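You operate a simulated robot arm through the tools that you are given. There is no shell and no other tool. Be economical: measure what you need, move in short steps, check, and stop when the job is done.

The job below is to be done with a simulated robot arm. You get a single attempt, and the scene is never put back.

## Task
Put one level green spoon of tea in the small bowl.
Fine: lid off to the long platform; shake the spoon level over the tin and put it back; lid on the tin again. Set down upright: green spoon.

It is judged by the outcome, as a careful person would: the job done as asked, and still so three seconds after it is handed in. It fails if anything else is knocked over, pushed out of place, dropped, spilled or broken. Lids that push on must go on centred and level and be pressed home; caps that screw on are set level and turned clockwise until they are tight.

## Robot
A 7-joint arm with a two-finger parallel gripper, fixed in place. Base frame: the origin is at the foot of the arm, x ahead of it, y to its left, z up; the work surface is at about z = 0.85. Lengths are in m, angles in degrees, forces in N, time in s.
With the tool pointing down near the work surface it reaches from about 0.3 to 0.7 m from the base axis. Its first joint turns from -66.0 to 66.0 degrees. Payload 1.57 kg.
The tool frame sits at the grasp point between the pads (the TCP): z along the fingers, y along the line on which they close. The tips reach 0.03 m beyond it. The gripper opens to 0.11 m. The fingers are 0.024 m wide and 0.012 m thick; the gripper's body (0.048 by 0.112 m) begins 0.078 m behind the TCP.
Orientation is that of the tool frame in the base frame, as a unit quaternion [x, y, z, w]. With the fingers straight down and closing along the base's y, the tool's x points along the base's -x, its y along +y and its z along -z.

## Interface
- The arm moves only by the tool servo_tool. Its argument "deltas" is a list of rows, each a list of 3 entries, a list of its own where there are three numbers: the shift along the tool's x, y, z in m, then the turn, a rotation vector about the tool's x, y, z in degrees, then the finger opening in m, from 0 to 0.11. In form: [[[x, y, z], [ax, ay, az], gripper], ...]. A call has 1 to 10 rows; each row is the pose to reach, as a shift and turn from the pose commanded when the call began, along the tool's axes at that moment. A row lasts 0.2 s, in which the tool goes at most 0.05 m and 8.6 degrees; a call with a longer step from one row to the next is refused whole, and so is a gripper value outside its range. A pose out of reach is approached as far as the arm can. The call stops where the force on the tool passes 40 N (or 10 N more than at its start, if that is more) or the arm is blocked; 0.2 s more then pass. Each finger travels about 0.108 m/s and halts on what it meets, pressing with about 24 N; the grip force reading is that of the motor and also rises with nothing between the fingers. The clock runs only during rows and for 0.2 s after the last one: add rows that repeat a pose to give the fingers time. The reply holds the time, the measured pose of the TCP, the force on the tool along the base axes, the opening and the grip force, in the units named above and with some noise, with the torque about the TCP (base axes, N m) and any sound that the robot's microphone picked up.
- Cameras (640 x 400 px; columns grow to the right, rows downward): "scene" is fixed at [0.1786, -0.4244, 1.3817]; the picture's right is [0.46, -0.89, 0.00], its down [-0.68, -0.36, -0.64] and it looks along [0.57, 0.30, -0.77] (base axes); focal length 214 px, centre (320, 200). "wrist" rides on the gripper at [0.07, 0.016, -0.141] in the tool frame; the picture's right is [-0.23, 0.97, 0.00], its down [-0.86, -0.20, -0.48] and it looks along [-0.47, -0.11, 0.88] (tool axes); focal length 222 px, centre (320, 200). There is no depth. A picture from a camera that has moved, and an enlarged one, comes with that camera's place and axes in the base frame and with its lens.
- grab_frame(camera): a new picture of that camera. The clock stands still meanwhile.
- zoom(camera, box): a new picture of the part [left, top, right, bottom] of that camera's present view, enlarged. The clock stands still meanwhile.
- finish_job(): hands the job in; it is judged then, once.

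Go step by step. Nothing tells you positions but the pictures and the camera data: compare them with the known pose of the tool, close in by small moves and look again before you grip or let go. The budget is 120 turns and 76 pictures, counting those below and the enlarged ones. Unless the task says otherwise, let go and move clear before handing in, and close with one line.

The tools are called after "Request:" as name(argument=value, ...) on one line, values as JSON. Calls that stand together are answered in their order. servo_tool: Moves the arm, as the interface text tells. Its arguments: {"type":"object","properties":{"deltas":{"type":"array","items":{"type":"array"}}},"required":["deltas"]} The other tools are called the same way: grab_frame (camera) takes a picture; zoom (camera, box) takes an enlarged picture of a part of a camera's view; finish_job () hands the job in.

At the start:

```text
clock: 0.0
tcp_pos: [0.4075, -0.125, 1.2526]
tool_rot: [-0.001, 1.0, 0.0, -0.001]
force: [-0.8, -0.2, -0.6]
moment: [-0.03, 0.02, 0.03]
opening: 0.1101
finger_force: 0.0
```

scene: 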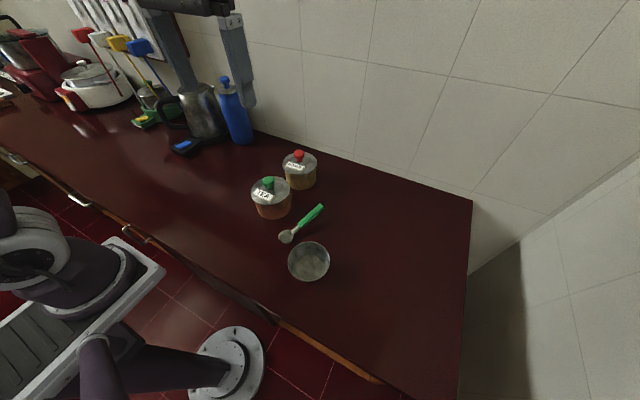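
wrist: 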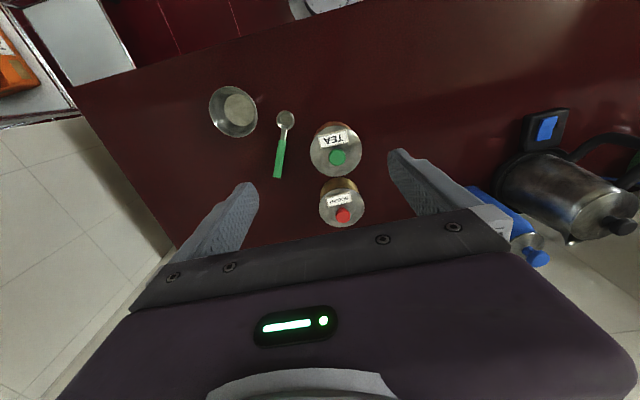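

I see the TEA tin (green knob), another tin (red knob), the green spoon and the small bowl on the counter. I'll look closer before moving.

Request:
zoom(camera="scene", box=[230, 130, 350, 290])

Request:
zoom(camera="wrist", box=[190, 70, 390, 240])

Request:
zoom(camera="scene", box=[0, 0, 320, 200])

```text
2.50 times, centred on (290, 210) of scene
camera zoom: at [0.1786, -0.4244, 1.3817], right [0.46, -0.89, 0.0], down [-0.68, -0.36, -0.64], along [0.57, 0.3, -0.77], focal length 536 px, centre (395, 175)
```

zoom: 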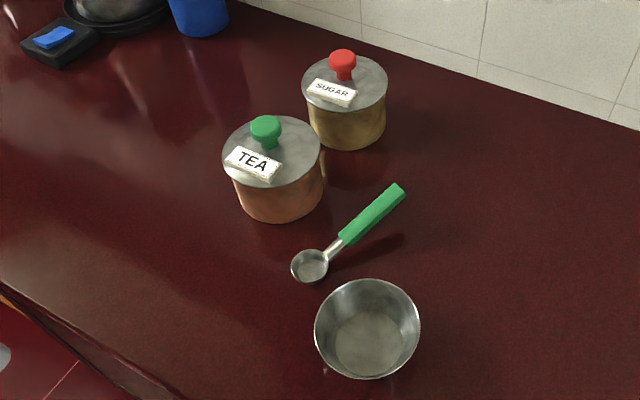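

```text
2.35 times, centred on (290, 155) of wrist
camera zoom: at [0.337, -0.1091, 1.3933], right [0.23, 0.97, 0.0], down [0.86, -0.2, 0.48], along [0.47, -0.11, -0.88], focal length 523 px, centre (391, 306)
```

zoom: 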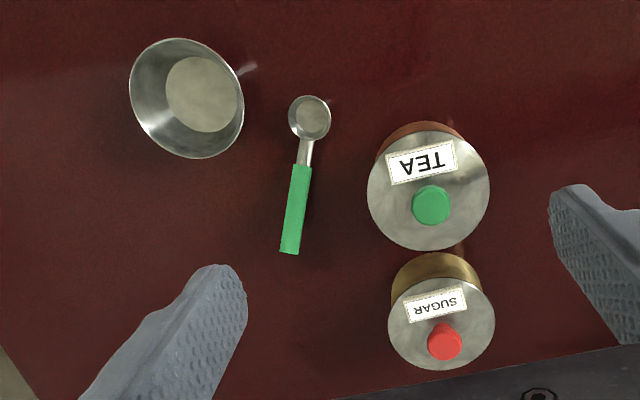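

```text
2.00 times, centred on (160, 100) of scene
camera zoom: at [0.1786, -0.4244, 1.3817], right [0.46, -0.89, 0.0], down [-0.68, -0.36, -0.64], along [0.57, 0.3, -0.77], focal length 429 px, centre (640, 400)
```

zoom: 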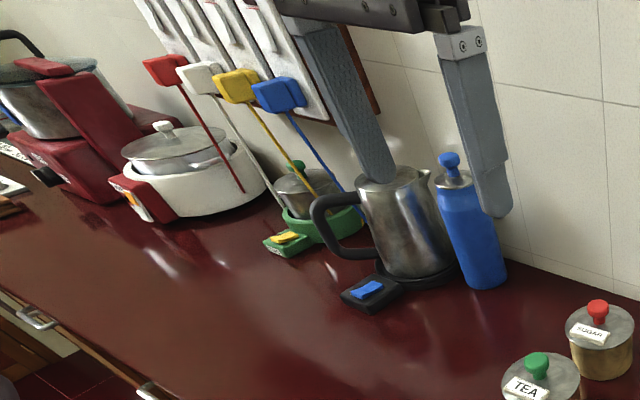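

The knob of the tea lid triangulates to about (0.479, -0.107, 0.962). The "long platform" I take to be the long worktop. I'll move above the knob first.

Request:
servo_tool(deltas=[[[-0.0143, 0.0036, 0.04], [0, 0, 0], 0.07], [[-0.0286, 0.0072, 0.08], [0, 0, 0], 0.07], [[-0.0429, 0.0108, 0.12], [0, 0, 0], 0.07], [[-0.0572, 0.0144, 0.16], [0, 0, 0], 0.07], [[-0.0715, 0.018, 0.2], [0, 0, 0], 0.07], [[-0.0715, 0.018, 0.2], [0, 0, 0], 0.07]])

Request:
grab_frame(camera="wrist")

Request:
zoom(camera="scene", box=[220, 110, 350, 230])

```text
clock: 1.4
tcp_pos: [0.4772, -0.1069, 1.0511]
tool_rot: [-0.001, 1.0, 0.0, 0.0]
force: [0.5, 0.1, 0.1]
moment: [-0.02, 0.03, -0.03]
opening: 0.0696
finger_force: 0.0
```

```text
70 pictures are left
camera wrist: at [0.4071, -0.0916, 1.1915], right [0.23, 0.97, 0.0], down [0.85, -0.2, 0.48], along [0.47, -0.11, -0.88], focal length 222 px, centre (320, 200)
```

wrist: 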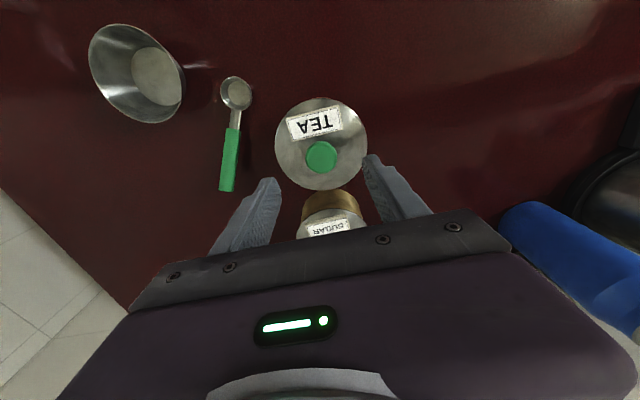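

```text
3.33 times, centred on (285, 170) of scene
camera zoom: at [0.1786, -0.4244, 1.3817], right [0.46, -0.89, 0.0], down [-0.68, -0.36, -0.64], along [0.57, 0.3, -0.77], focal length 715 px, centre (437, 300)
```

zoom: 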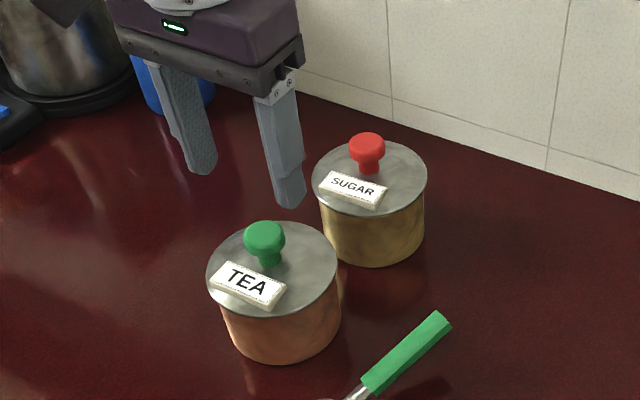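

Tool is centred above the knob (0.478, -0.107). I'll descend so the tips stay just above the lid and grip the knob.

Request:
servo_tool(deltas=[[[0, 0.0, 0.03], [0, 0, 0], 0.07], [[0, 0, 0.06], [0, 0, 0], 0.07], [[0, 0, 0.082], [0, 0, 0], 0.07], [[0, 0, 0.082], [0, 0, 0], 0.07]])

Request:
zoom(camera="scene", box=[220, 110, 350, 230])

Request:
grab_frame(camera="wrist")

```text
clock: 2.4
tcp_pos: [0.4797, -0.1082, 0.9712]
tool_rot: [0.001, 1.0, 0.001, -0.001]
force: [0.2, -0.4, 0.2]
moment: [-0.04, -0.02, 0.02]
opening: 0.07
finger_force: 0.0
```

```text
3.33 times, centred on (285, 170) of scene
camera zoom: at [0.1786, -0.4244, 1.3817], right [0.46, -0.89, 0.0], down [-0.68, -0.36, -0.64], along [0.57, 0.3, -0.77], focal length 715 px, centre (437, 300)
```

zoom: 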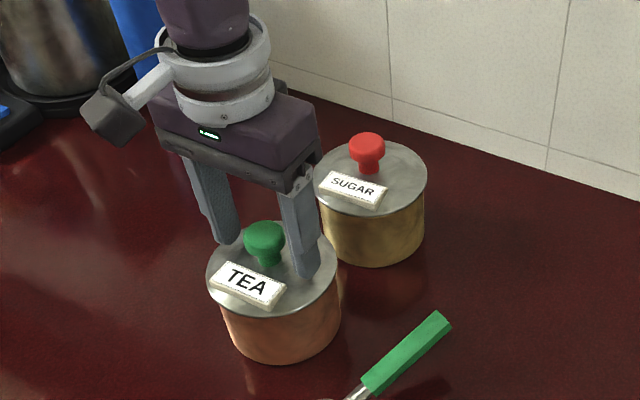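

```text
67 pictures are left
camera wrist: at [0.4091, -0.0918, 1.1131], right [0.23, 0.97, 0.0], down [0.86, -0.2, 0.48], along [0.47, -0.11, -0.88], focal length 222 px, centre (320, 200)
```

wrist: 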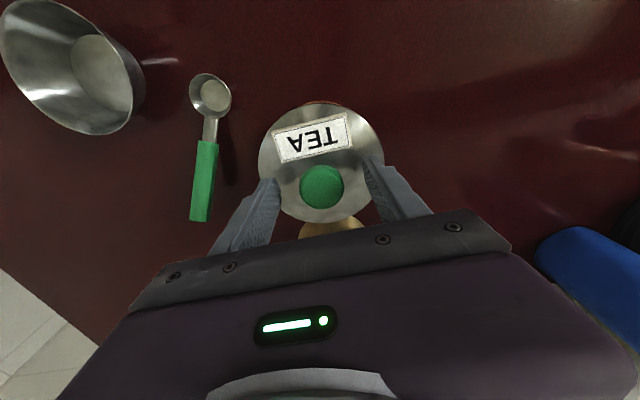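

Fingers flank the knob well. Close on it.

Request:
servo_tool(deltas=[[[0.002, 0.001, 0.003], [0, 0, 0], 0.05], [[0.002, 0.001, 0.003], [0, 0, 0], 0.02], [[0.002, 0.001, 0.003], [0, 0, 0], 0.02], [[0.002, 0.001, 0.003], [0, 0, 0], 0.02]])

```text
clock: 3.4
tcp_pos: [0.4788, -0.1062, 0.9681]
tool_rot: [0.0, 1.0, 0.0, 0.0]
force: [0.5, -0.9, 1.9]
moment: [-0.03, -0.09, 0.0]
opening: 0.033
finger_force: 24.3
```

Gripped the knob at 33 mm. Lift slowly straight up.

Request:
servo_tool(deltas=[[[0, 0, -0.01], [0, 0, 0], 0.02], [[0, 0, -0.02], [0, 0, 0], 0.02], [[0, 0, -0.03], [0, 0, 0], 0.02], [[0, 0, -0.04], [0, 0, 0], 0.02], [[0, 0, -0.06], [0, 0, 0], 0.02], [[0, 0, -0.08], [0, 0, 0], 0.02]])

Request:
zoom(camera="scene", box=[220, 110, 350, 230])

```text
clock: 4.8
tcp_pos: [0.4778, -0.108, 1.0463]
tool_rot: [0.0, 1.0, 0.001, 0.0]
force: [0.0, -0.2, -0.6]
moment: [-0.01, -0.03, -0.02]
opening: 0.0329
finger_force: 23.8
```

```text
3.33 times, centred on (285, 170) of scene
camera zoom: at [0.1786, -0.4244, 1.3817], right [0.46, -0.89, 0.0], down [-0.68, -0.36, -0.64], along [0.57, 0.3, -0.77], focal length 715 px, centre (437, 300)
```

zoom: 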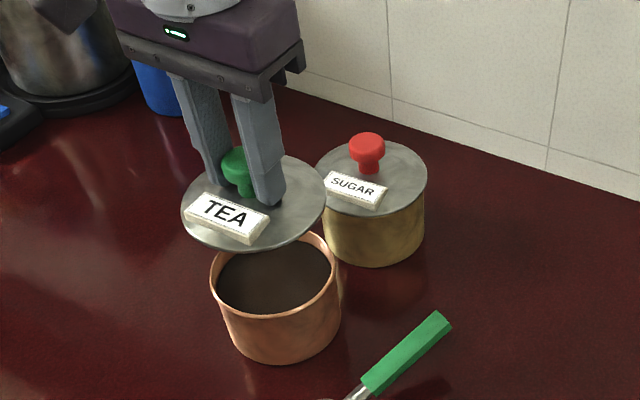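

Lid is off (no resistance); tin is nearly full of tea. Carry the lid left to a clear patch of the worktop.

Request:
servo_tool(deltas=[[[0.003, 0.04, 0], [0, 0, 0], 0.02], [[0.006, 0.08, 0], [0, 0, 0], 0.02], [[0.009, 0.12, 0], [0, 0, 0], 0.02], [[0.012, 0.16, 0], [0, 0, 0], 0.02], [[0.015, 0.2, 0], [0, 0, 0], 0.02], [[0.015, 0.2, 0.03], [0, 0, 0], 0.02], [[0.015, 0.2, 0.06], [0, 0, 0], 0.02], [[0.015, 0.2, 0.09], [0, 0, 0], 0.02], [[0.015, 0.2, 0.12], [0, 0, 0], 0.02], [[0.015, 0.2, 0.12], [0, 0, 0], 0.02]])

Request:
zoom(camera="scene", box=[170, 70, 350, 240])

```text
clock: 7.0
tcp_pos: [0.4632, 0.092, 0.9268]
tool_rot: [0.0, 1.0, 0.0, 0.001]
force: [-0.2, 0.0, -1.0]
moment: [-0.01, 0.02, 0.0]
opening: 0.0329
finger_force: 23.4
```

```text
2.35 times, centred on (260, 155) of scene
camera zoom: at [0.1786, -0.4244, 1.3817], right [0.46, -0.89, 0.0], down [-0.68, -0.36, -0.64], along [0.57, 0.3, -0.77], focal length 505 px, centre (461, 306)
```

zoom: 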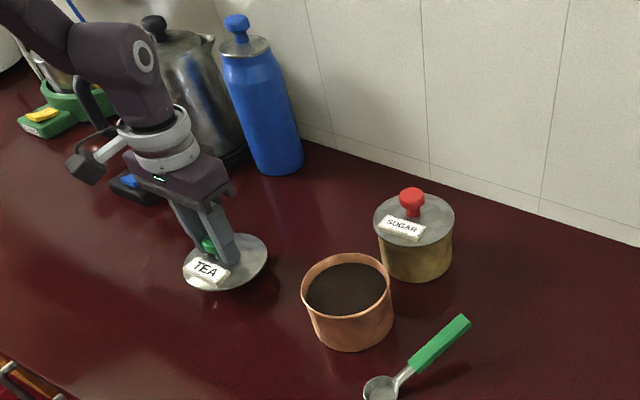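

Clear patch. Lower gently toward contact.

Request:
servo_tool(deltas=[[[0, 0, 0.008], [0, 0, 0], 0.02], [[0, 0, 0.016], [0, 0, 0], 0.02], [[0, 0, 0.022], [0, 0, 0], 0.02], [[0, 0, 0.026], [0, 0, 0], 0.02]])

```text
clock: 8.0
tcp_pos: [0.4622, 0.0937, 0.901]
tool_rot: [0.0, 1.0, 0.001, 0.0]
force: [0.5, -0.8, -1.2]
moment: [-0.01, 0.0, -0.01]
opening: 0.033
finger_force: 23.7
```

Request:
servo_tool(deltas=[[[0, 0, 0.003], [0, 0, 0], 0.02], [[0, 0, 0.006], [0, 0, 0], 0.02]])

Request:
zoom(camera="scene", box=[190, 90, 290, 190])

```text
clock: 8.6
tcp_pos: [0.4626, 0.0938, 0.8985]
tool_rot: [0.001, 1.0, -0.001, 0.002]
force: [-5.4, 0.5, 13.1]
moment: [0.01, 0.12, 0.02]
opening: 0.0329
finger_force: 24.2
stopped in row 2: the force on the tool passed its limit at 51 N (the readings are from after the stop); the commanded pose is now the measured one
```

```text
4.00 times, centred on (240, 140) of scene
camera zoom: at [0.1783, -0.4245, 1.3817], right [0.46, -0.89, 0.0], down [-0.68, -0.36, -0.64], along [0.57, 0.3, -0.77], focal length 858 px, centre (640, 440)
```

zoom: 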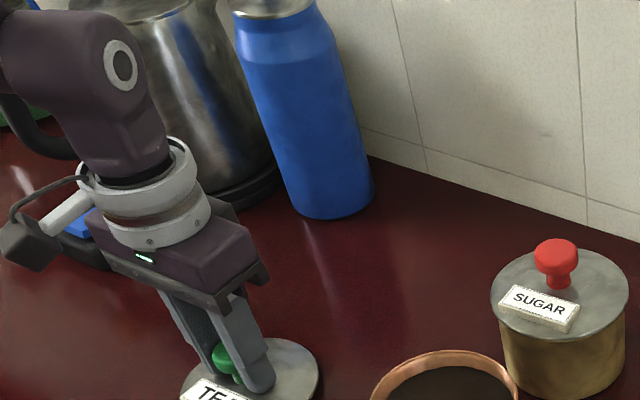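

Lid is on the worktop (TCP 0.8985). Release and rise.

Request:
servo_tool(deltas=[[[0, 0, -0.001], [0, 0, 0], 0.045], [[0, 0, -0.001], [0, 0, 0], 0.065], [[0, 0, -0.001], [0, 0, 0], 0.065], [[0, 0, -0.04], [0, 0, 0], 0.065], [[0, 0, -0.08], [0, 0, 0], 0.065], [[0, 0, -0.12], [0, 0, 0], 0.065], [[0, 0, -0.16], [0, 0, 0], 0.065]])

Request:
zoom(camera="scene", box=[190, 90, 350, 290])

Request:
grab_frame(camera="wrist")

```text
clock: 10.2
tcp_pos: [0.4628, 0.0926, 1.0564]
tool_rot: [0.0, 1.0, 0.0, 0.002]
force: [-0.9, 0.9, 0.1]
moment: [0.01, 0.01, 0.03]
opening: 0.0651
finger_force: 0.1
```

```text
2.00 times, centred on (270, 190) of scene
camera zoom: at [0.1786, -0.4244, 1.3817], right [0.46, -0.89, 0.0], down [-0.68, -0.36, -0.64], along [0.57, 0.3, -0.77], focal length 429 px, centre (420, 220)
```

zoom: 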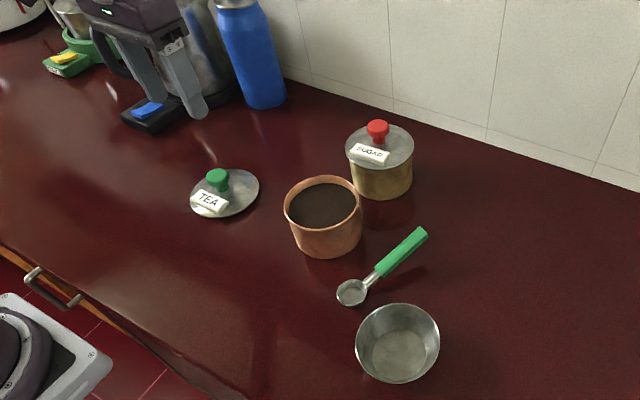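

```text
62 pictures are left
camera wrist: at [0.3917, 0.1091, 1.1983], right [0.23, 0.97, 0.0], down [0.85, -0.2, 0.48], along [0.47, -0.11, -0.88], focal length 222 px, centre (320, 200)
```

wrist: 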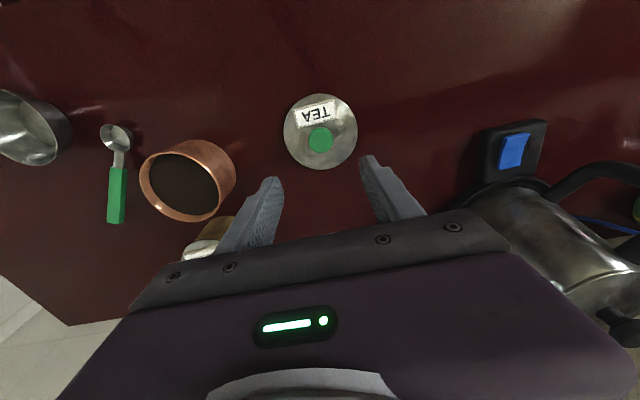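

Lid lies flat on the worktop. Next, go above the spoon handle, yawing 22.5° to align the fingers across it.

Request:
servo_tool(deltas=[[[-0.003, -0.042, -0.004], [0, 0, 2.8], 0.065], [[-0.0055, -0.084, -0.008], [0, 0, 5.6], 0.065], [[-0.008, -0.126, -0.012], [0, 0, 8.4], 0.065], [[-0.011, -0.168, -0.016], [0, 0, 11.2], 0.065], [[-0.014, -0.21, -0.02], [0, 0, 14], 0.06], [[-0.0165, -0.252, -0.024], [0, 0, 17], 0.055], [[-0.019, -0.294, -0.027], [0, 0, 20], 0.05], [[-0.022, -0.335, -0.03], [0, 0, 22.5], 0.05], [[-0.022, -0.335, -0.03], [0, 0, 22.5], 0.05]])

Request:
grab_frame(camera="wrist")

Request:
zoom(camera="scene", box=[250, 170, 370, 290])

```text
clock: 12.2
tcp_pos: [0.4846, -0.2443, 1.0867]
tool_rot: [0.196, 0.981, 0.001, 0.003]
force: [-0.1, -0.2, 0.1]
moment: [0.01, 0.05, 0.02]
opening: 0.0502
finger_force: 0.0
```

```text
61 pictures are left
camera wrist: at [0.4245, -0.2019, 1.2269], right [0.58, 0.81, 0.0], down [0.71, -0.51, 0.48], along [0.39, -0.28, -0.88], focal length 222 px, centre (320, 200)
```

wrist: 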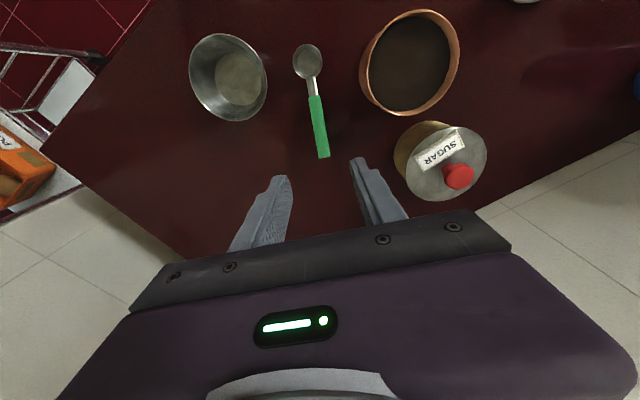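

```text
3.33 times, centred on (310, 230) of scene
camera zoom: at [0.1786, -0.4245, 1.3817], right [0.46, -0.89, 0.0], down [-0.68, -0.36, -0.64], along [0.57, 0.3, -0.77], focal length 715 px, centre (353, 100)
```

zoom: 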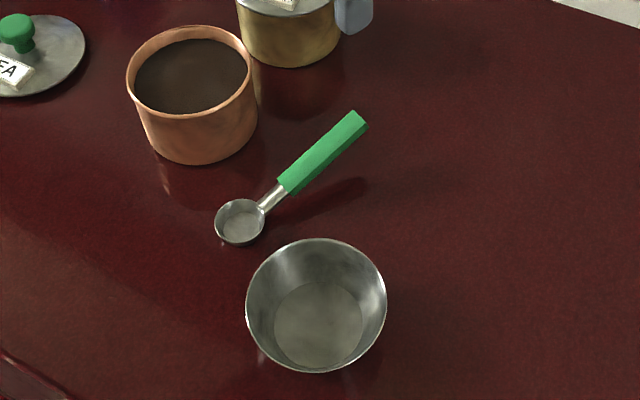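

Handle runs from about (0.441,-0.221,0.876) to (0.508,-0.255,0.916), yaw ≈ -27°, slope ≈ 28°. I'll add 4.4° yaw, then tilt 30° so the gripper leans away from the spoon's bowl.

Request:
servo_tool(deltas=[[[0.0048, 0.0012, 0], [0, 0, 4.4], 0.05], [[0.0048, 0.0012, 0], [0, 0, 4.4], 0.05]])

Request:
servo_tool(deltas=[[[0, 0, 0], [0, 7.5, 0], 0.05], [[0, 0, 0.0], [0, 15, 0], 0.05], [[0, 0, 0.03], [0, 22.5, 0], 0.05], [[0, 0, 0.07], [0, 30, 0], 0.05], [[0, 0, 0.11], [0, 30, 0], 0.05], [[0, 0, 0.13], [0, 30, 0], 0.05], [[0, 0, 0.13], [0, 30, 0], 0.05]])

Request:
grab_frame(camera="wrist")

Request:
zoom(camera="scene", box=[250, 140, 390, 270])

```text
clock: 12.8
tcp_pos: [0.481, -0.2391, 1.0853]
tool_rot: [0.233, 0.973, 0.001, 0.001]
force: [0.4, 0.5, 0.6]
moment: [-0.01, -0.01, -0.01]
opening: 0.05
finger_force: 0.1
```

```text
clock: 14.4
tcp_pos: [0.4791, -0.2378, 0.955]
tool_rot: [0.224, 0.94, 0.061, -0.25]
force: [-0.1, -0.1, -0.6]
moment: [-0.01, 0.03, 0.01]
opening: 0.0501
finger_force: 0.0
```

```text
59 pictures are left
camera wrist: at [0.4943, -0.2281, 1.1123], right [0.62, 0.78, -0.11], down [0.78, -0.62, -0.01], along [-0.08, -0.08, -0.99], focal length 222 px, centre (320, 200)
```

wrist: 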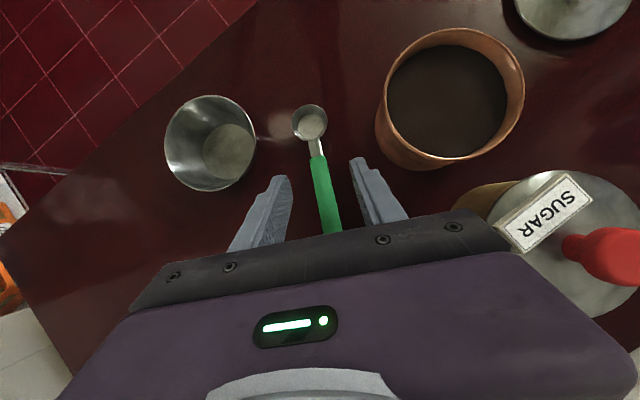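

```text
3.08 times, centred on (320, 205) of scene
camera zoom: at [0.1786, -0.4244, 1.3817], right [0.46, -0.89, 0.0], down [-0.68, -0.36, -0.64], along [0.57, 0.3, -0.77], focal length 660 px, centre (320, 185)
```

zoom: 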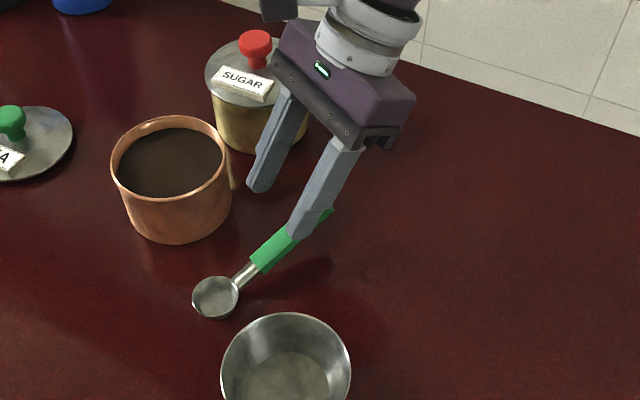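

Alignment looks right (handle projects exactly where predicted). Descend 53 mm to the handle.

Request:
servo_tool(deltas=[[[-0.0145, -0.0009, 0.022], [0, 0, 0], 0.05], [[-0.029, -0.0018, 0.0443], [0, 0, 0], 0.05], [[-0.029, -0.0018, 0.0443], [0, 0, 0], 0.05]])

Request:
zoom(camera="wrist", box=[220, 80, 420, 240])

Request:
zoom(camera="scene", box=[270, 180, 350, 260])

```text
clock: 15.2
tcp_pos: [0.4831, -0.238, 0.9045]
tool_rot: [0.224, 0.94, 0.061, -0.249]
force: [0.4, -0.2, -0.7]
moment: [-0.02, -0.01, 0.02]
opening: 0.0501
finger_force: 0.0
```

```text
2.50 times, centred on (320, 160) of wrist
camera zoom: at [0.4982, -0.2299, 1.062], right [0.62, 0.78, -0.11], down [0.78, -0.62, -0.01], along [-0.08, -0.08, -0.99], focal length 555 px, centre (320, 300)
```

zoom: 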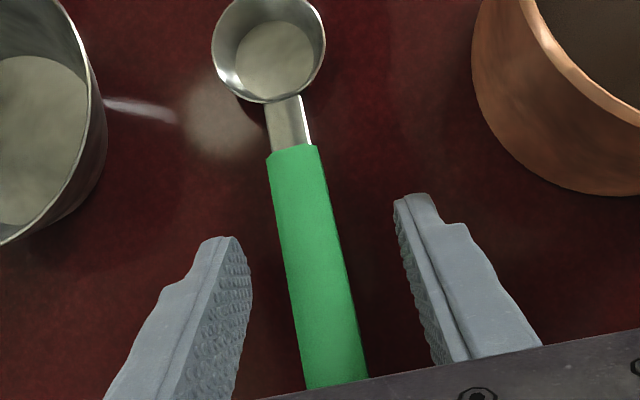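

```text
5.00 times, centred on (310, 220) of scene
camera zoom: at [0.1786, -0.4244, 1.3817], right [0.46, -0.89, 0.0], down [-0.68, -0.36, -0.64], along [0.57, 0.3, -0.77], focal length 1072 px, centre (370, 100)
```

zoom: 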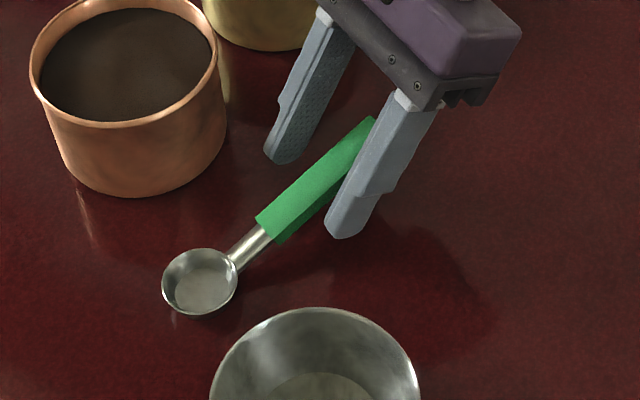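

Handle sits between the pads. Close on it.

Request:
servo_tool(deltas=[[[0, -0.0015, 0], [0, 0, 0], 0.03], [[0, -0.0015, 0], [0, 0, 0], 0.02], [[0, -0.0015, 0], [0, 0, 0], 0.005], [[0, -0.0015, 0], [0, 0, 0], 0.005], [[0, -0.0015, 0], [0, 0, 0], 0.005]])

Request:
zoom(camera="wrist", box=[220, 80, 420, 240])

```text
clock: 16.4
tcp_pos: [0.4824, -0.2411, 0.9044]
tool_rot: [0.224, 0.94, 0.061, -0.25]
force: [0.2, -0.8, -0.3]
moment: [-0.02, -0.04, 0.01]
opening: 0.0173
finger_force: 23.9
```

```text
2.50 times, centred on (320, 160) of wrist
camera zoom: at [0.4979, -0.2318, 1.0624], right [0.62, 0.78, -0.11], down [0.78, -0.62, -0.01], along [-0.08, -0.08, -0.99], focal length 555 px, centre (320, 300)
```

zoom: 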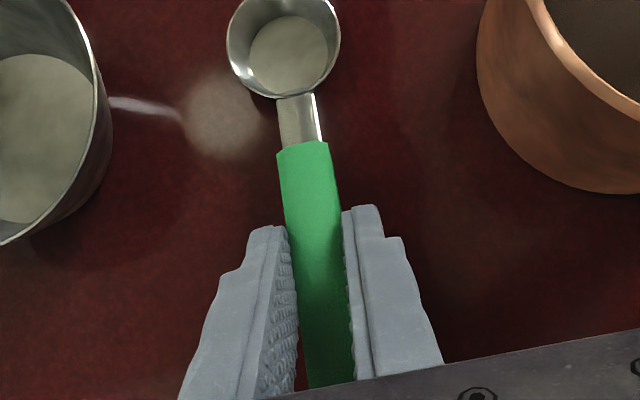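

Spoon is gripped (17 mm); its rest pose is TCP (0.4824,-0.2411,0.9044), bowl rim centre ~(0.404,-0.202,0.87). Lift straight up and then swing over the tin with -45° yaw so the gripper stays clear of the sugar tin.

Request:
servo_tool(deltas=[[[0.01, 0, -0.0173], [0, 0, 0], 0.005], [[0.03, 0, -0.052], [0, 0, 0], 0.005], [[0.05, 0, -0.0866], [0, 0, 0], 0.005], [[0.065, 0, -0.1126], [0, 0, 0], 0.005], [[0.065, 0, -0.1126], [0, 0, 0], 0.005]])

Request:
servo_tool(deltas=[[[0.0003, 0.0094, 0.0002], [-3.75, 0, 6.5], 0.005], [[0.0006, 0.0188, 0.0004], [-7.5, 0, 13], 0.005], [[0.0009, 0.028, 0.0006], [-11.25, 0, 19.5], 0.005], [[0.0012, 0.0374, 0.0008], [-15, 0, 26], 0.005], [[0.0015, 0.0468, 0.001], [-18.75, 0, 32.5], 0.005], [[0.0018, 0.0561, 0.0011], [-22.5, 0, 39], 0.005], [[0.0018, 0.0561, 0.0011], [-22.5, 0, 39], 0.005]])

Request:
zoom(camera="scene", box=[240, 140, 360, 240])

Request:
grab_frame(camera="wrist")

```text
clock: 17.6
tcp_pos: [0.4833, -0.2414, 1.0368]
tool_rot: [0.224, 0.94, 0.061, -0.25]
force: [0.2, 0.4, -0.1]
moment: [-0.01, -0.05, -0.03]
opening: 0.0171
finger_force: 23.9
```

```text
clock: 19.2
tcp_pos: [0.505, -0.1914, 1.0361]
tool_rot: [0.568, 0.781, 0.154, -0.209]
force: [-0.7, 0.6, -0.5]
moment: [-0.03, -0.02, 0.01]
opening: 0.0173
finger_force: 24.2
```

```text
4.00 times, centred on (300, 190) of scene
camera zoom: at [0.1786, -0.4244, 1.3817], right [0.46, -0.89, 0.0], down [-0.68, -0.36, -0.64], along [0.57, 0.3, -0.77], focal length 858 px, centre (400, 240)
```

zoom: 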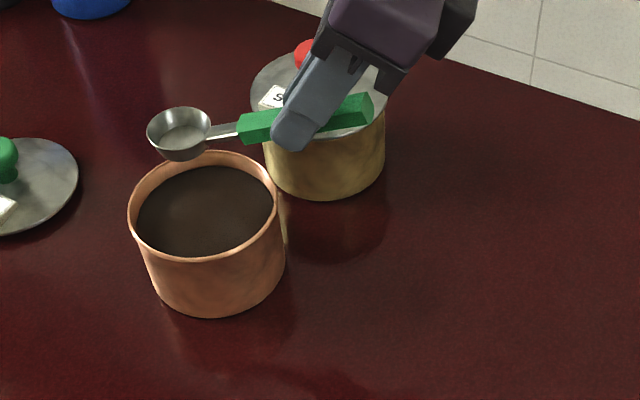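

```text
53 pictures are left
camera wrist: at [0.5235, -0.1968, 1.1938], right [0.99, 0.11, -0.11], down [0.11, -0.99, -0.01], along [-0.11, 0.0, -0.99], focal length 222 px, centre (320, 200)
```

wrist: 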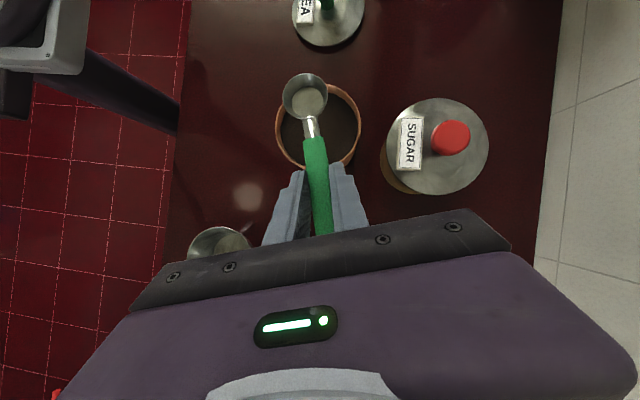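

The spoon hangs level directly over the tin (centre ~(0.48,-0.107), rim ~0.92, tea ~1 cm below rim). Now pitch the spoon nose-down 55° above the tea before dipping.

Request:
servo_tool(deltas=[[[0.011, 0, -0.0024], [0, -7.86, 0], 0.005], [[0.022, 0, -0.0048], [0, -15.7, 0], 0.005], [[0.033, 0, -0.0072], [0, -23.6, 0], 0.005], [[0.044, 0, -0.0095], [0, -31.4, 0], 0.005], [[0.055, 0, -0.0119], [0, -39.3, 0], 0.005], [[0.066, 0, -0.0143], [0, -47.1, 0], 0.005], [[0.077, 0, -0.0167], [0, -55, 0], 0.005], [[0.077, 0, -0.0167], [0, -55, 0], 0.005]])

Request:
zoom(camera="scene", box=[230, 120, 350, 240])

Request:
grab_frame(camera="wrist")

```text
clock: 21.0
tcp_pos: [0.4887, -0.1367, 1.0872]
tool_rot: [0.574, 0.79, -0.126, 0.177]
force: [-0.1, 0.1, -0.9]
moment: [-0.01, -0.02, 0.04]
opening: 0.017
finger_force: 24.0
```

```text
3.33 times, centred on (290, 180) of scene
camera zoom: at [0.1786, -0.4244, 1.3817], right [0.46, -0.89, 0.0], down [-0.68, -0.36, -0.64], along [0.57, 0.3, -0.77], focal length 715 px, centre (420, 267)
```

zoom: 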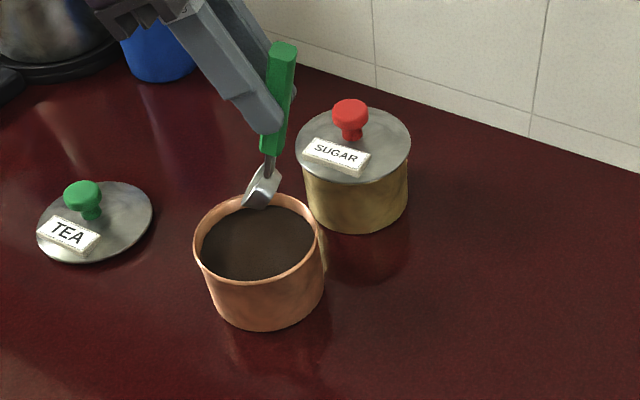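

```text
51 pictures are left
camera wrist: at [0.4641, -0.0154, 1.1852], right [0.99, 0.11, 0.1], down [-0.02, -0.61, 0.8], along [0.15, -0.79, -0.6], focal length 222 px, centre (320, 200)
```

wrist: 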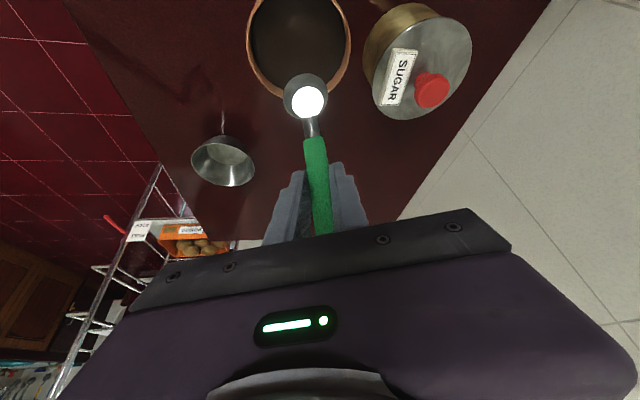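

Geometry matches prediction. Lower 0.10 m so the bowl digs into the tea.

Request:
servo_tool(deltas=[[[0.0106, 0, 0.0227], [0, 0, 0], 0.005], [[0.0212, 0, 0.0453], [0, 0, 0], 0.005], [[0.0275, 0, 0.0589], [0, 0, 0], 0.005], [[0.0317, 0, 0.068], [0, 0, 0], 0.005], [[0.0359, 0, 0.077], [0, 0, 0], 0.005], [[0.0402, 0, 0.0861], [0, 0, 0], 0.005], [[0.0423, 0, 0.0906], [0, 0, 0], 0.005], [[0.0423, 0, 0.0906], [0, 0, 0], 0.005]])

Request:
zoom(camera="scene", box=[230, 120, 350, 240])

```text
clock: 22.8
tcp_pos: [0.4858, -0.1353, 0.9868]
tool_rot: [0.573, 0.79, -0.124, 0.176]
force: [-0.5, -0.8, 0.2]
moment: [-0.01, 0.02, 0.02]
opening: 0.0171
finger_force: 23.6
```

```text
3.33 times, centred on (290, 180) of scene
camera zoom: at [0.1786, -0.4244, 1.3817], right [0.46, -0.89, 0.0], down [-0.68, -0.36, -0.64], along [0.57, 0.3, -0.77], focal length 715 px, centre (420, 267)
```

zoom: 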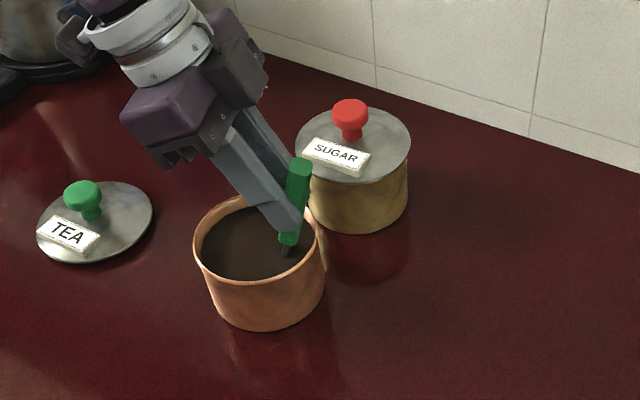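

The bowl is submerged. Push forward while rotating back to level and lifting out over the tin.

Request:
servo_tool(deltas=[[[0.004, 0, 0], [0, 5, 0], 0.005], [[0.0049, 0, 0.0019], [0, 13, 0], 0.005], [[-0.001, 0, 0.0067], [0, 21, 0], 0.005], [[-0.0116, 0, 0.011], [0, 29, 0], 0.005], [[-0.023, 0, 0.0154], [0, 37, 0], 0.005], [[-0.0354, 0, 0.0193], [0, 45, 0], 0.005], [[-0.0466, 0, 0.0185], [0, 51, 0], 0.005], [[-0.0557, 0, 0.016], [0, 55, 0], 0.005], [[-0.0557, 0, 0.016], [0, 55, 0], 0.005]])

Request:
zoom(camera="scene", box=[250, 140, 330, 220])

Request:
zoom(camera="wrist", box=[260, 60, 380, 180])

```text
clock: 24.8
tcp_pos: [0.5047, -0.1902, 0.998]
tool_rot: [0.567, 0.782, 0.153, -0.208]
force: [-0.1, -0.9, -0.4]
moment: [-0.01, 0.01, 0.0]
opening: 0.0168
finger_force: 23.9
```

```text
5.00 times, centred on (290, 180) of scene
camera zoom: at [0.1786, -0.4244, 1.3817], right [0.46, -0.89, 0.0], down [-0.68, -0.36, -0.64], along [0.57, 0.3, -0.77], focal length 1072 px, centre (470, 300)
```

zoom: 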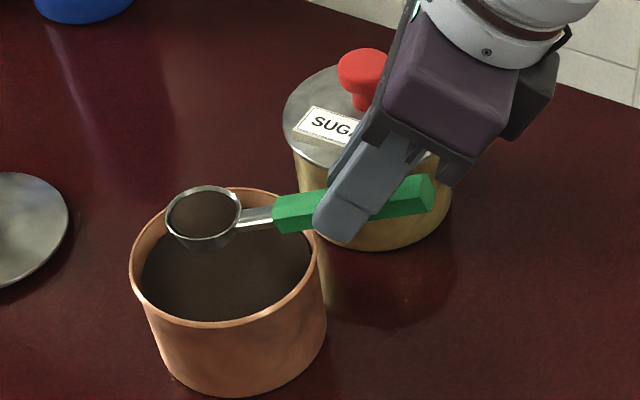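

```text
3.33 times, centred on (320, 120) of wrist
camera zoom: at [0.5225, -0.1952, 1.1558], right [0.99, 0.12, -0.11], down [0.11, -0.99, -0.01], along [-0.11, 0.0, -0.99], focal length 740 px, centre (320, 467)
```

zoom: 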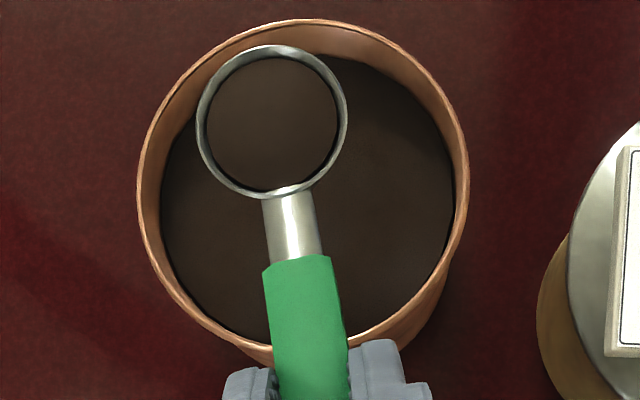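

The spoon came up full. Look closely for a heap, before shaking.

Request:
zoom(camera="scene", box=[262, 166, 292, 186])

Request:
zoom(camera="wrist", box=[285, 60, 335, 100])

```text
16.00 times, centred on (277, 176) of scene
camera zoom: at [0.1786, -0.4244, 1.3817], right [0.46, -0.89, 0.0], down [-0.68, -0.36, -0.64], along [0.57, 0.3, -0.77], focal length 3432 px, centre (1008, 584)
```

zoom: 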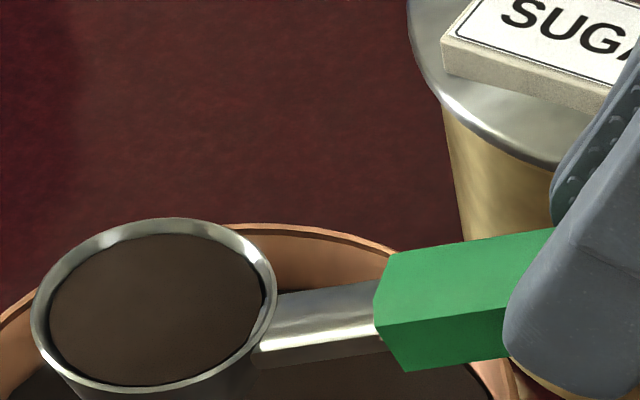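

```text
10.00 times, centred on (310, 80) of wrist
camera zoom: at [0.5225, -0.1952, 1.1558], right [0.99, 0.12, -0.11], down [0.11, -0.99, -0.01], along [-0.11, 0.0, -0.99], focal length 2221 px, centre (420, 1400)
```

zoom: 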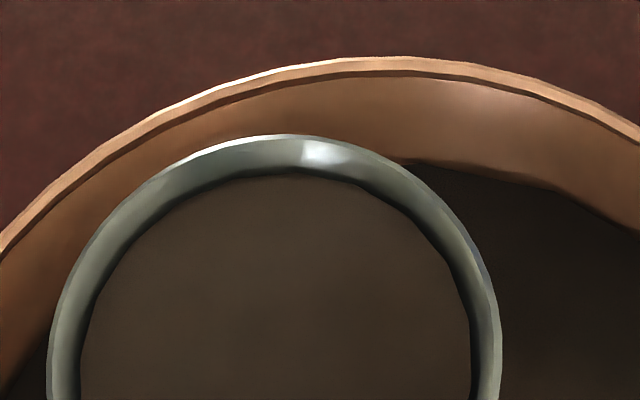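

Tea is close to the rim, with little or no visible heap. A gentle side-to-side shake over the tin, as asked.

Request:
servo_tool(deltas=[[[0, 0.008, 0], [0, 0, 0], 0.005], [[0, -0.008, 0], [0, 0, 0], 0.005], [[0, 0.008, 0], [0, 0, 0], 0.005], [[0, -0.008, 0], [0, 0, 0], 0.005], [[0, 0.008, 0], [0, 0, 0], 0.005], [[0, -0.008, 0], [0, 0, 0], 0.005], [[0, 0, 0], [0, 0, 0], 0.005], [[0, 0, 0], [0, 0, 0], 0.005]])

Request:
zoom(camera="scene", box=[262, 166, 292, 186])

```text
clock: 26.6
tcp_pos: [0.505, -0.1905, 0.9956]
tool_rot: [0.567, 0.782, 0.154, -0.208]
force: [-0.3, -0.4, -0.4]
moment: [-0.06, -0.02, 0.02]
opening: 0.0167
finger_force: 24.1
```

```text
16.00 times, centred on (277, 176) of scene
camera zoom: at [0.1786, -0.4244, 1.3817], right [0.46, -0.89, 0.0], down [-0.68, -0.36, -0.64], along [0.57, 0.3, -0.77], focal length 3432 px, centre (1008, 584)
```

zoom: 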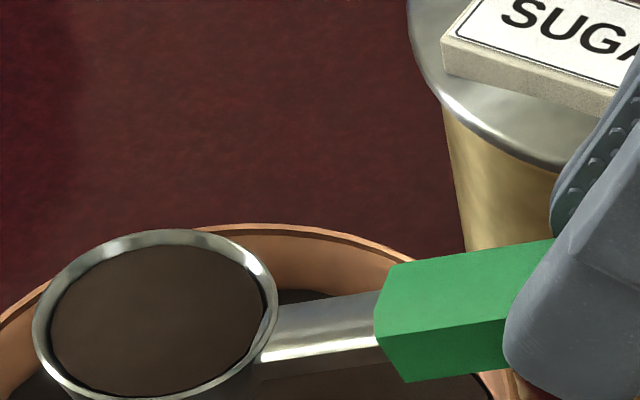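

Little changed. One slightly firmer shake to be sure, and compare.

Request:
servo_tool(deltas=[[[0, 0.014, 0], [0, 0, 0], 0.005], [[0, -0.014, 0], [0, 0, 0], 0.005], [[0, 0.014, 0], [0, 0, 0], 0.005], [[0, -0.014, 0], [0, 0, 0], 0.005], [[0, 0.014, 0], [0, 0, 0], 0.005], [[0, -0.014, 0], [0, 0, 0], 0.005], [[0, 0, 0], [0, 0, 0], 0.005], [[0, 0, 0], [0, 0, 0], 0.005]])

Request:
zoom(camera="scene", box=[262, 166, 292, 186])

Request:
zoom(camera="wrist", box=[260, 60, 380, 180])

```text
clock: 28.4
tcp_pos: [0.5063, -0.1919, 0.9978]
tool_rot: [0.567, 0.782, 0.154, -0.209]
force: [0.0, 0.5, -0.3]
moment: [-0.03, 0.0, 0.0]
opening: 0.0169
finger_force: 24.1
```

```text
16.00 times, centred on (277, 176) of scene
camera zoom: at [0.1786, -0.4244, 1.3817], right [0.46, -0.89, 0.0], down [-0.68, -0.36, -0.64], along [0.57, 0.3, -0.77], focal length 3432 px, centre (1008, 584)
```

zoom: 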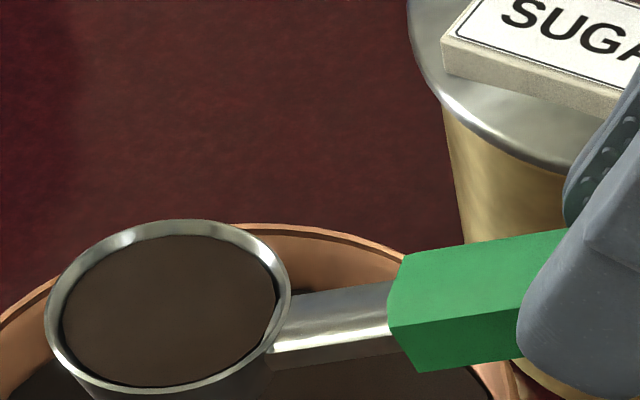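

```text
3.33 times, centred on (320, 120) of wrist
camera zoom: at [0.5233, -0.197, 1.1559], right [0.99, 0.12, -0.11], down [0.11, -0.99, -0.01], along [-0.11, 0.0, -0.99], focal length 740 px, centre (320, 467)
```

zoom: 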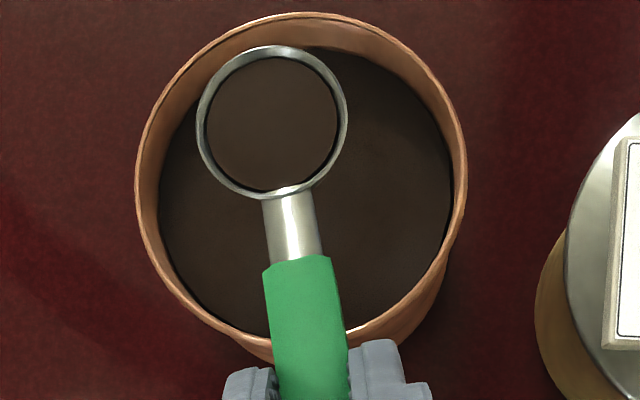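

Tea is level in the spoon. Carry it level over the small bowl (centre ~(0.359,-0.299), rim ~0.895), yawing 18° along the way.

Request:
servo_tool(deltas=[[[0.0115, 0, -0.0199], [0, 0, 0], 0.005], [[-0.0035, -0.025, -0.0286], [-1.15, 0, 2.0], 0.005], [[-0.0186, -0.05, -0.0373], [-2.3, 0, 4.0], 0.005], [[-0.0336, -0.0751, -0.0459], [-3.45, 0, 6.0], 0.005], [[-0.0487, -0.1001, -0.0546], [-4.6, 0, 8.0], 0.005], [[-0.0637, -0.1251, -0.0633], [-5.75, 0, 9.9], 0.005], [[-0.0787, -0.1502, -0.072], [-6.9, 0, 11.9], 0.005], [[-0.0938, -0.1752, -0.0806], [-8.05, 0, 13.9], 0.005], [[-0.1088, -0.2002, -0.0893], [-9.2, 0, 15.9], 0.005], [[-0.1088, -0.2002, -0.0893], [-9.2, 0, 15.9], 0.005]])

Request:
grab_frame(camera="scene")

Request:
grab_frame(camera="wrist")

```text
clock: 30.6
tcp_pos: [0.3563, -0.3832, 1.0162]
tool_rot: [0.685, 0.681, 0.185, -0.182]
force: [-0.4, -1.0, 0.3]
moment: [-0.02, 0.0, -0.02]
opening: 0.017
finger_force: 24.4
```

```text
42 pictures are left
```

scene: 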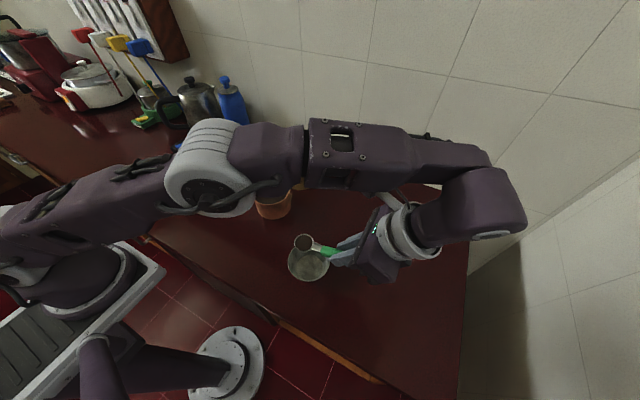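

```text
41 pictures are left
camera wrist: at [0.3714, -0.3946, 1.1738], right [0.97, -0.2, -0.11], down [-0.21, -0.98, -0.01], along [-0.1, 0.04, -0.99], focal length 222 px, centre (320, 200)
```

wrist: 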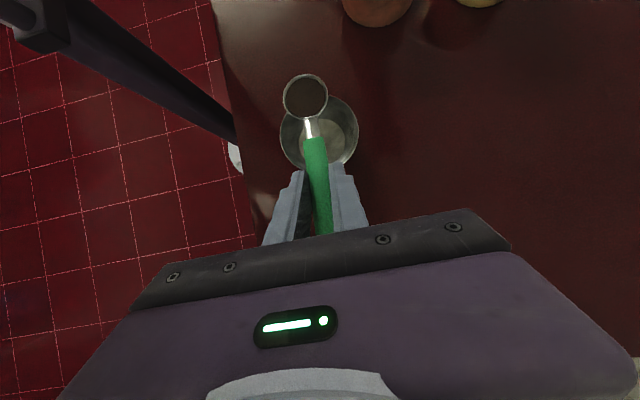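

Spoon is level over the bowl. Tip it nose-down in stages: first 55°.

Request:
servo_tool(deltas=[[[0.0096, 0, 0.0009], [0, -7.86, 0], 0.005], [[0.0192, 0, 0.0018], [0, -15.7, 0], 0.005], [[0.0288, 0, 0.0027], [0, -23.6, 0], 0.005], [[0.0383, 0, 0.0037], [0, -31.4, 0], 0.005], [[0.0479, 0, 0.0046], [0, -39.3, 0], 0.005], [[0.0575, 0, 0.0055], [0, -47.1, 0], 0.005], [[0.0671, 0, 0.0064], [0, -55, 0], 0.005], [[0.0671, 0, 0.0064], [0, -55, 0], 0.005]])

Request:
grab_frame(camera="scene")

Request:
grab_frame(camera="wrist")

```text
clock: 32.4
tcp_pos: [0.3577, -0.3242, 1.0468]
tool_rot: [0.692, 0.689, -0.152, 0.153]
force: [0.2, -0.4, -0.1]
moment: [0.02, 0.0, 0.03]
opening: 0.0171
finger_force: 23.5
```

```text
40 pictures are left
```

scene: 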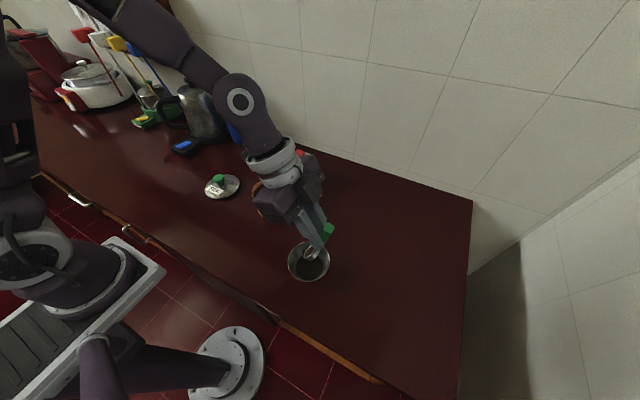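

```text
39 pictures are left
camera wrist: at [0.3732, -0.202, 1.1462], right [0.97, -0.21, 0.1], down [-0.21, -0.57, 0.79], along [-0.11, -0.79, -0.6], focal length 222 px, centre (320, 200)
```

wrist: 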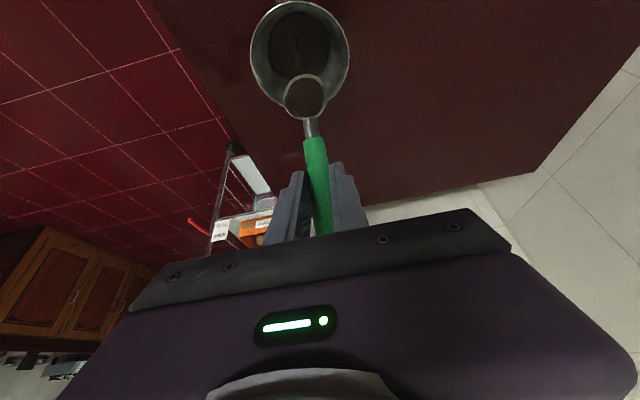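

Tea is flowing into the bowl. Continue to 95°.

Request:
servo_tool(deltas=[[[0.0141, 0, -0.0047], [0, -8, 0], 0.005], [[0.0281, 0, -0.0093], [0, -16, 0], 0.005], [[0.0422, 0, -0.014], [0, -24, 0], 0.005], [[0.0562, 0, -0.0186], [0, -32, 0], 0.005], [[0.0703, 0, -0.0233], [0, -40, 0], 0.005], [[0.0703, 0, -0.0233], [0, -40, 0], 0.005], [[0.0703, 0, -0.0233], [0, -40, 0], 0.005]])

Request:
grab_frame(camera="wrist")

Request:
zoom(camera="scene", box=[260, 190, 380, 300])

```text
clock: 34.0
tcp_pos: [0.3574, -0.2514, 1.0398]
tool_rot: [0.6, 0.594, -0.379, 0.379]
force: [-0.4, -0.1, -1.0]
moment: [-0.01, 0.01, 0.01]
opening: 0.0169
finger_force: 23.8
```

```text
38 pictures are left
camera wrist: at [0.3738, -0.0934, 1.0352], right [0.97, -0.1, 0.21], down [-0.2, 0.07, 0.98], along [-0.11, -0.99, 0.05], focal length 222 px, centre (320, 200)
```

wrist: 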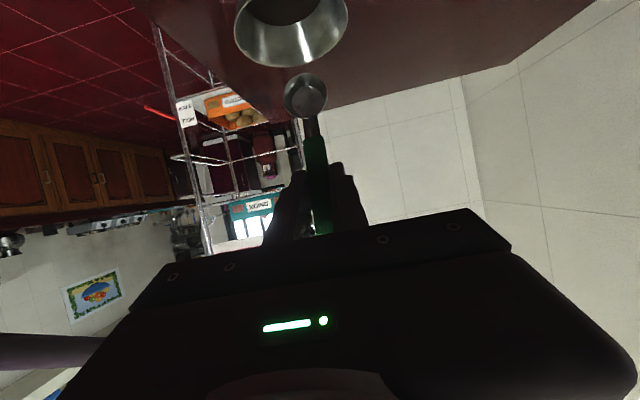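

```text
3.64 times, centred on (320, 245) of scene
camera zoom: at [0.1786, -0.4244, 1.3817], right [0.46, -0.89, 0.0], down [-0.68, -0.36, -0.64], along [0.57, 0.3, -0.77], focal length 780 px, centre (320, 36)
```

zoom: 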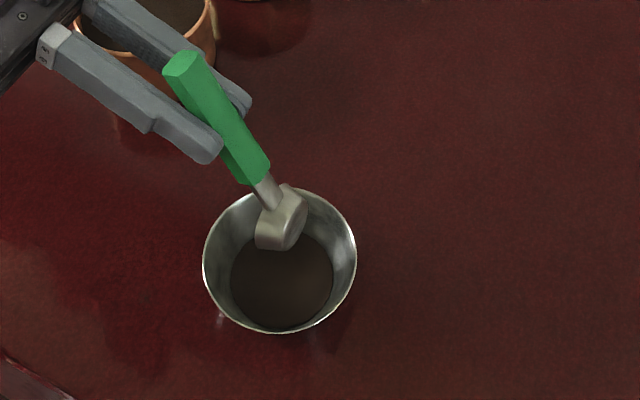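

The tea is in the small bowl. Check if the spoon is empty.

Request:
zoom(camera="wrist", box=[265, 60, 345, 125])

```text
6.15 times, centred on (305, 92) of wrist
camera zoom: at [0.3738, -0.0934, 1.0352], right [0.97, -0.1, 0.21], down [-0.2, 0.07, 0.98], along [-0.11, -0.99, 0.05], focal length 1367 px, centre (412, 862)
```

zoom: 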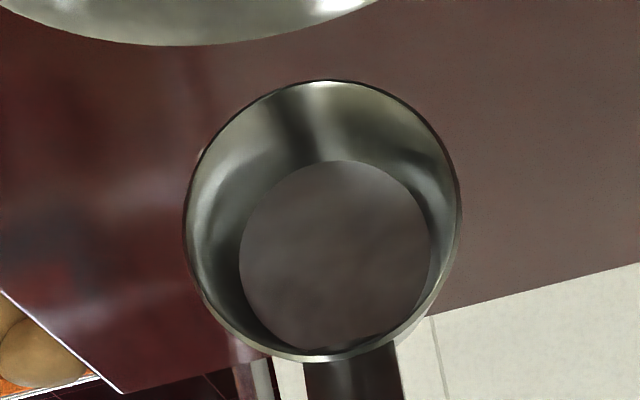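

The spoon is empty. Rotate back up in reverse, rising a little.

Request:
servo_tool(deltas=[[[-0.0145, 0, 0.0033], [0, 7.86, 0], 0.005], [[-0.0225, 0, 0.0155], [0, 15.7, 0], 0.005], [[-0.0305, 0, 0.0265], [0, 23.6, 0], 0.005], [[-0.0385, 0, 0.0375], [0, 31.4, 0], 0.005], [[-0.0465, 0, 0.0485], [0, 39.3, 0], 0.005], [[-0.0545, 0, 0.0595], [0, 47.1, 0], 0.005], [[-0.0622, 0, 0.0705], [0, 55, 0], 0.005], [[-0.0622, 0, 0.0705], [0, 55, 0], 0.005]])

```text
clock: 35.8
tcp_pos: [0.3605, -0.3391, 1.065]
tool_rot: [0.706, 0.703, -0.06, 0.063]
force: [-0.3, -0.3, -0.2]
moment: [-0.01, 0.01, 0.03]
opening: 0.0171
finger_force: 23.6
```

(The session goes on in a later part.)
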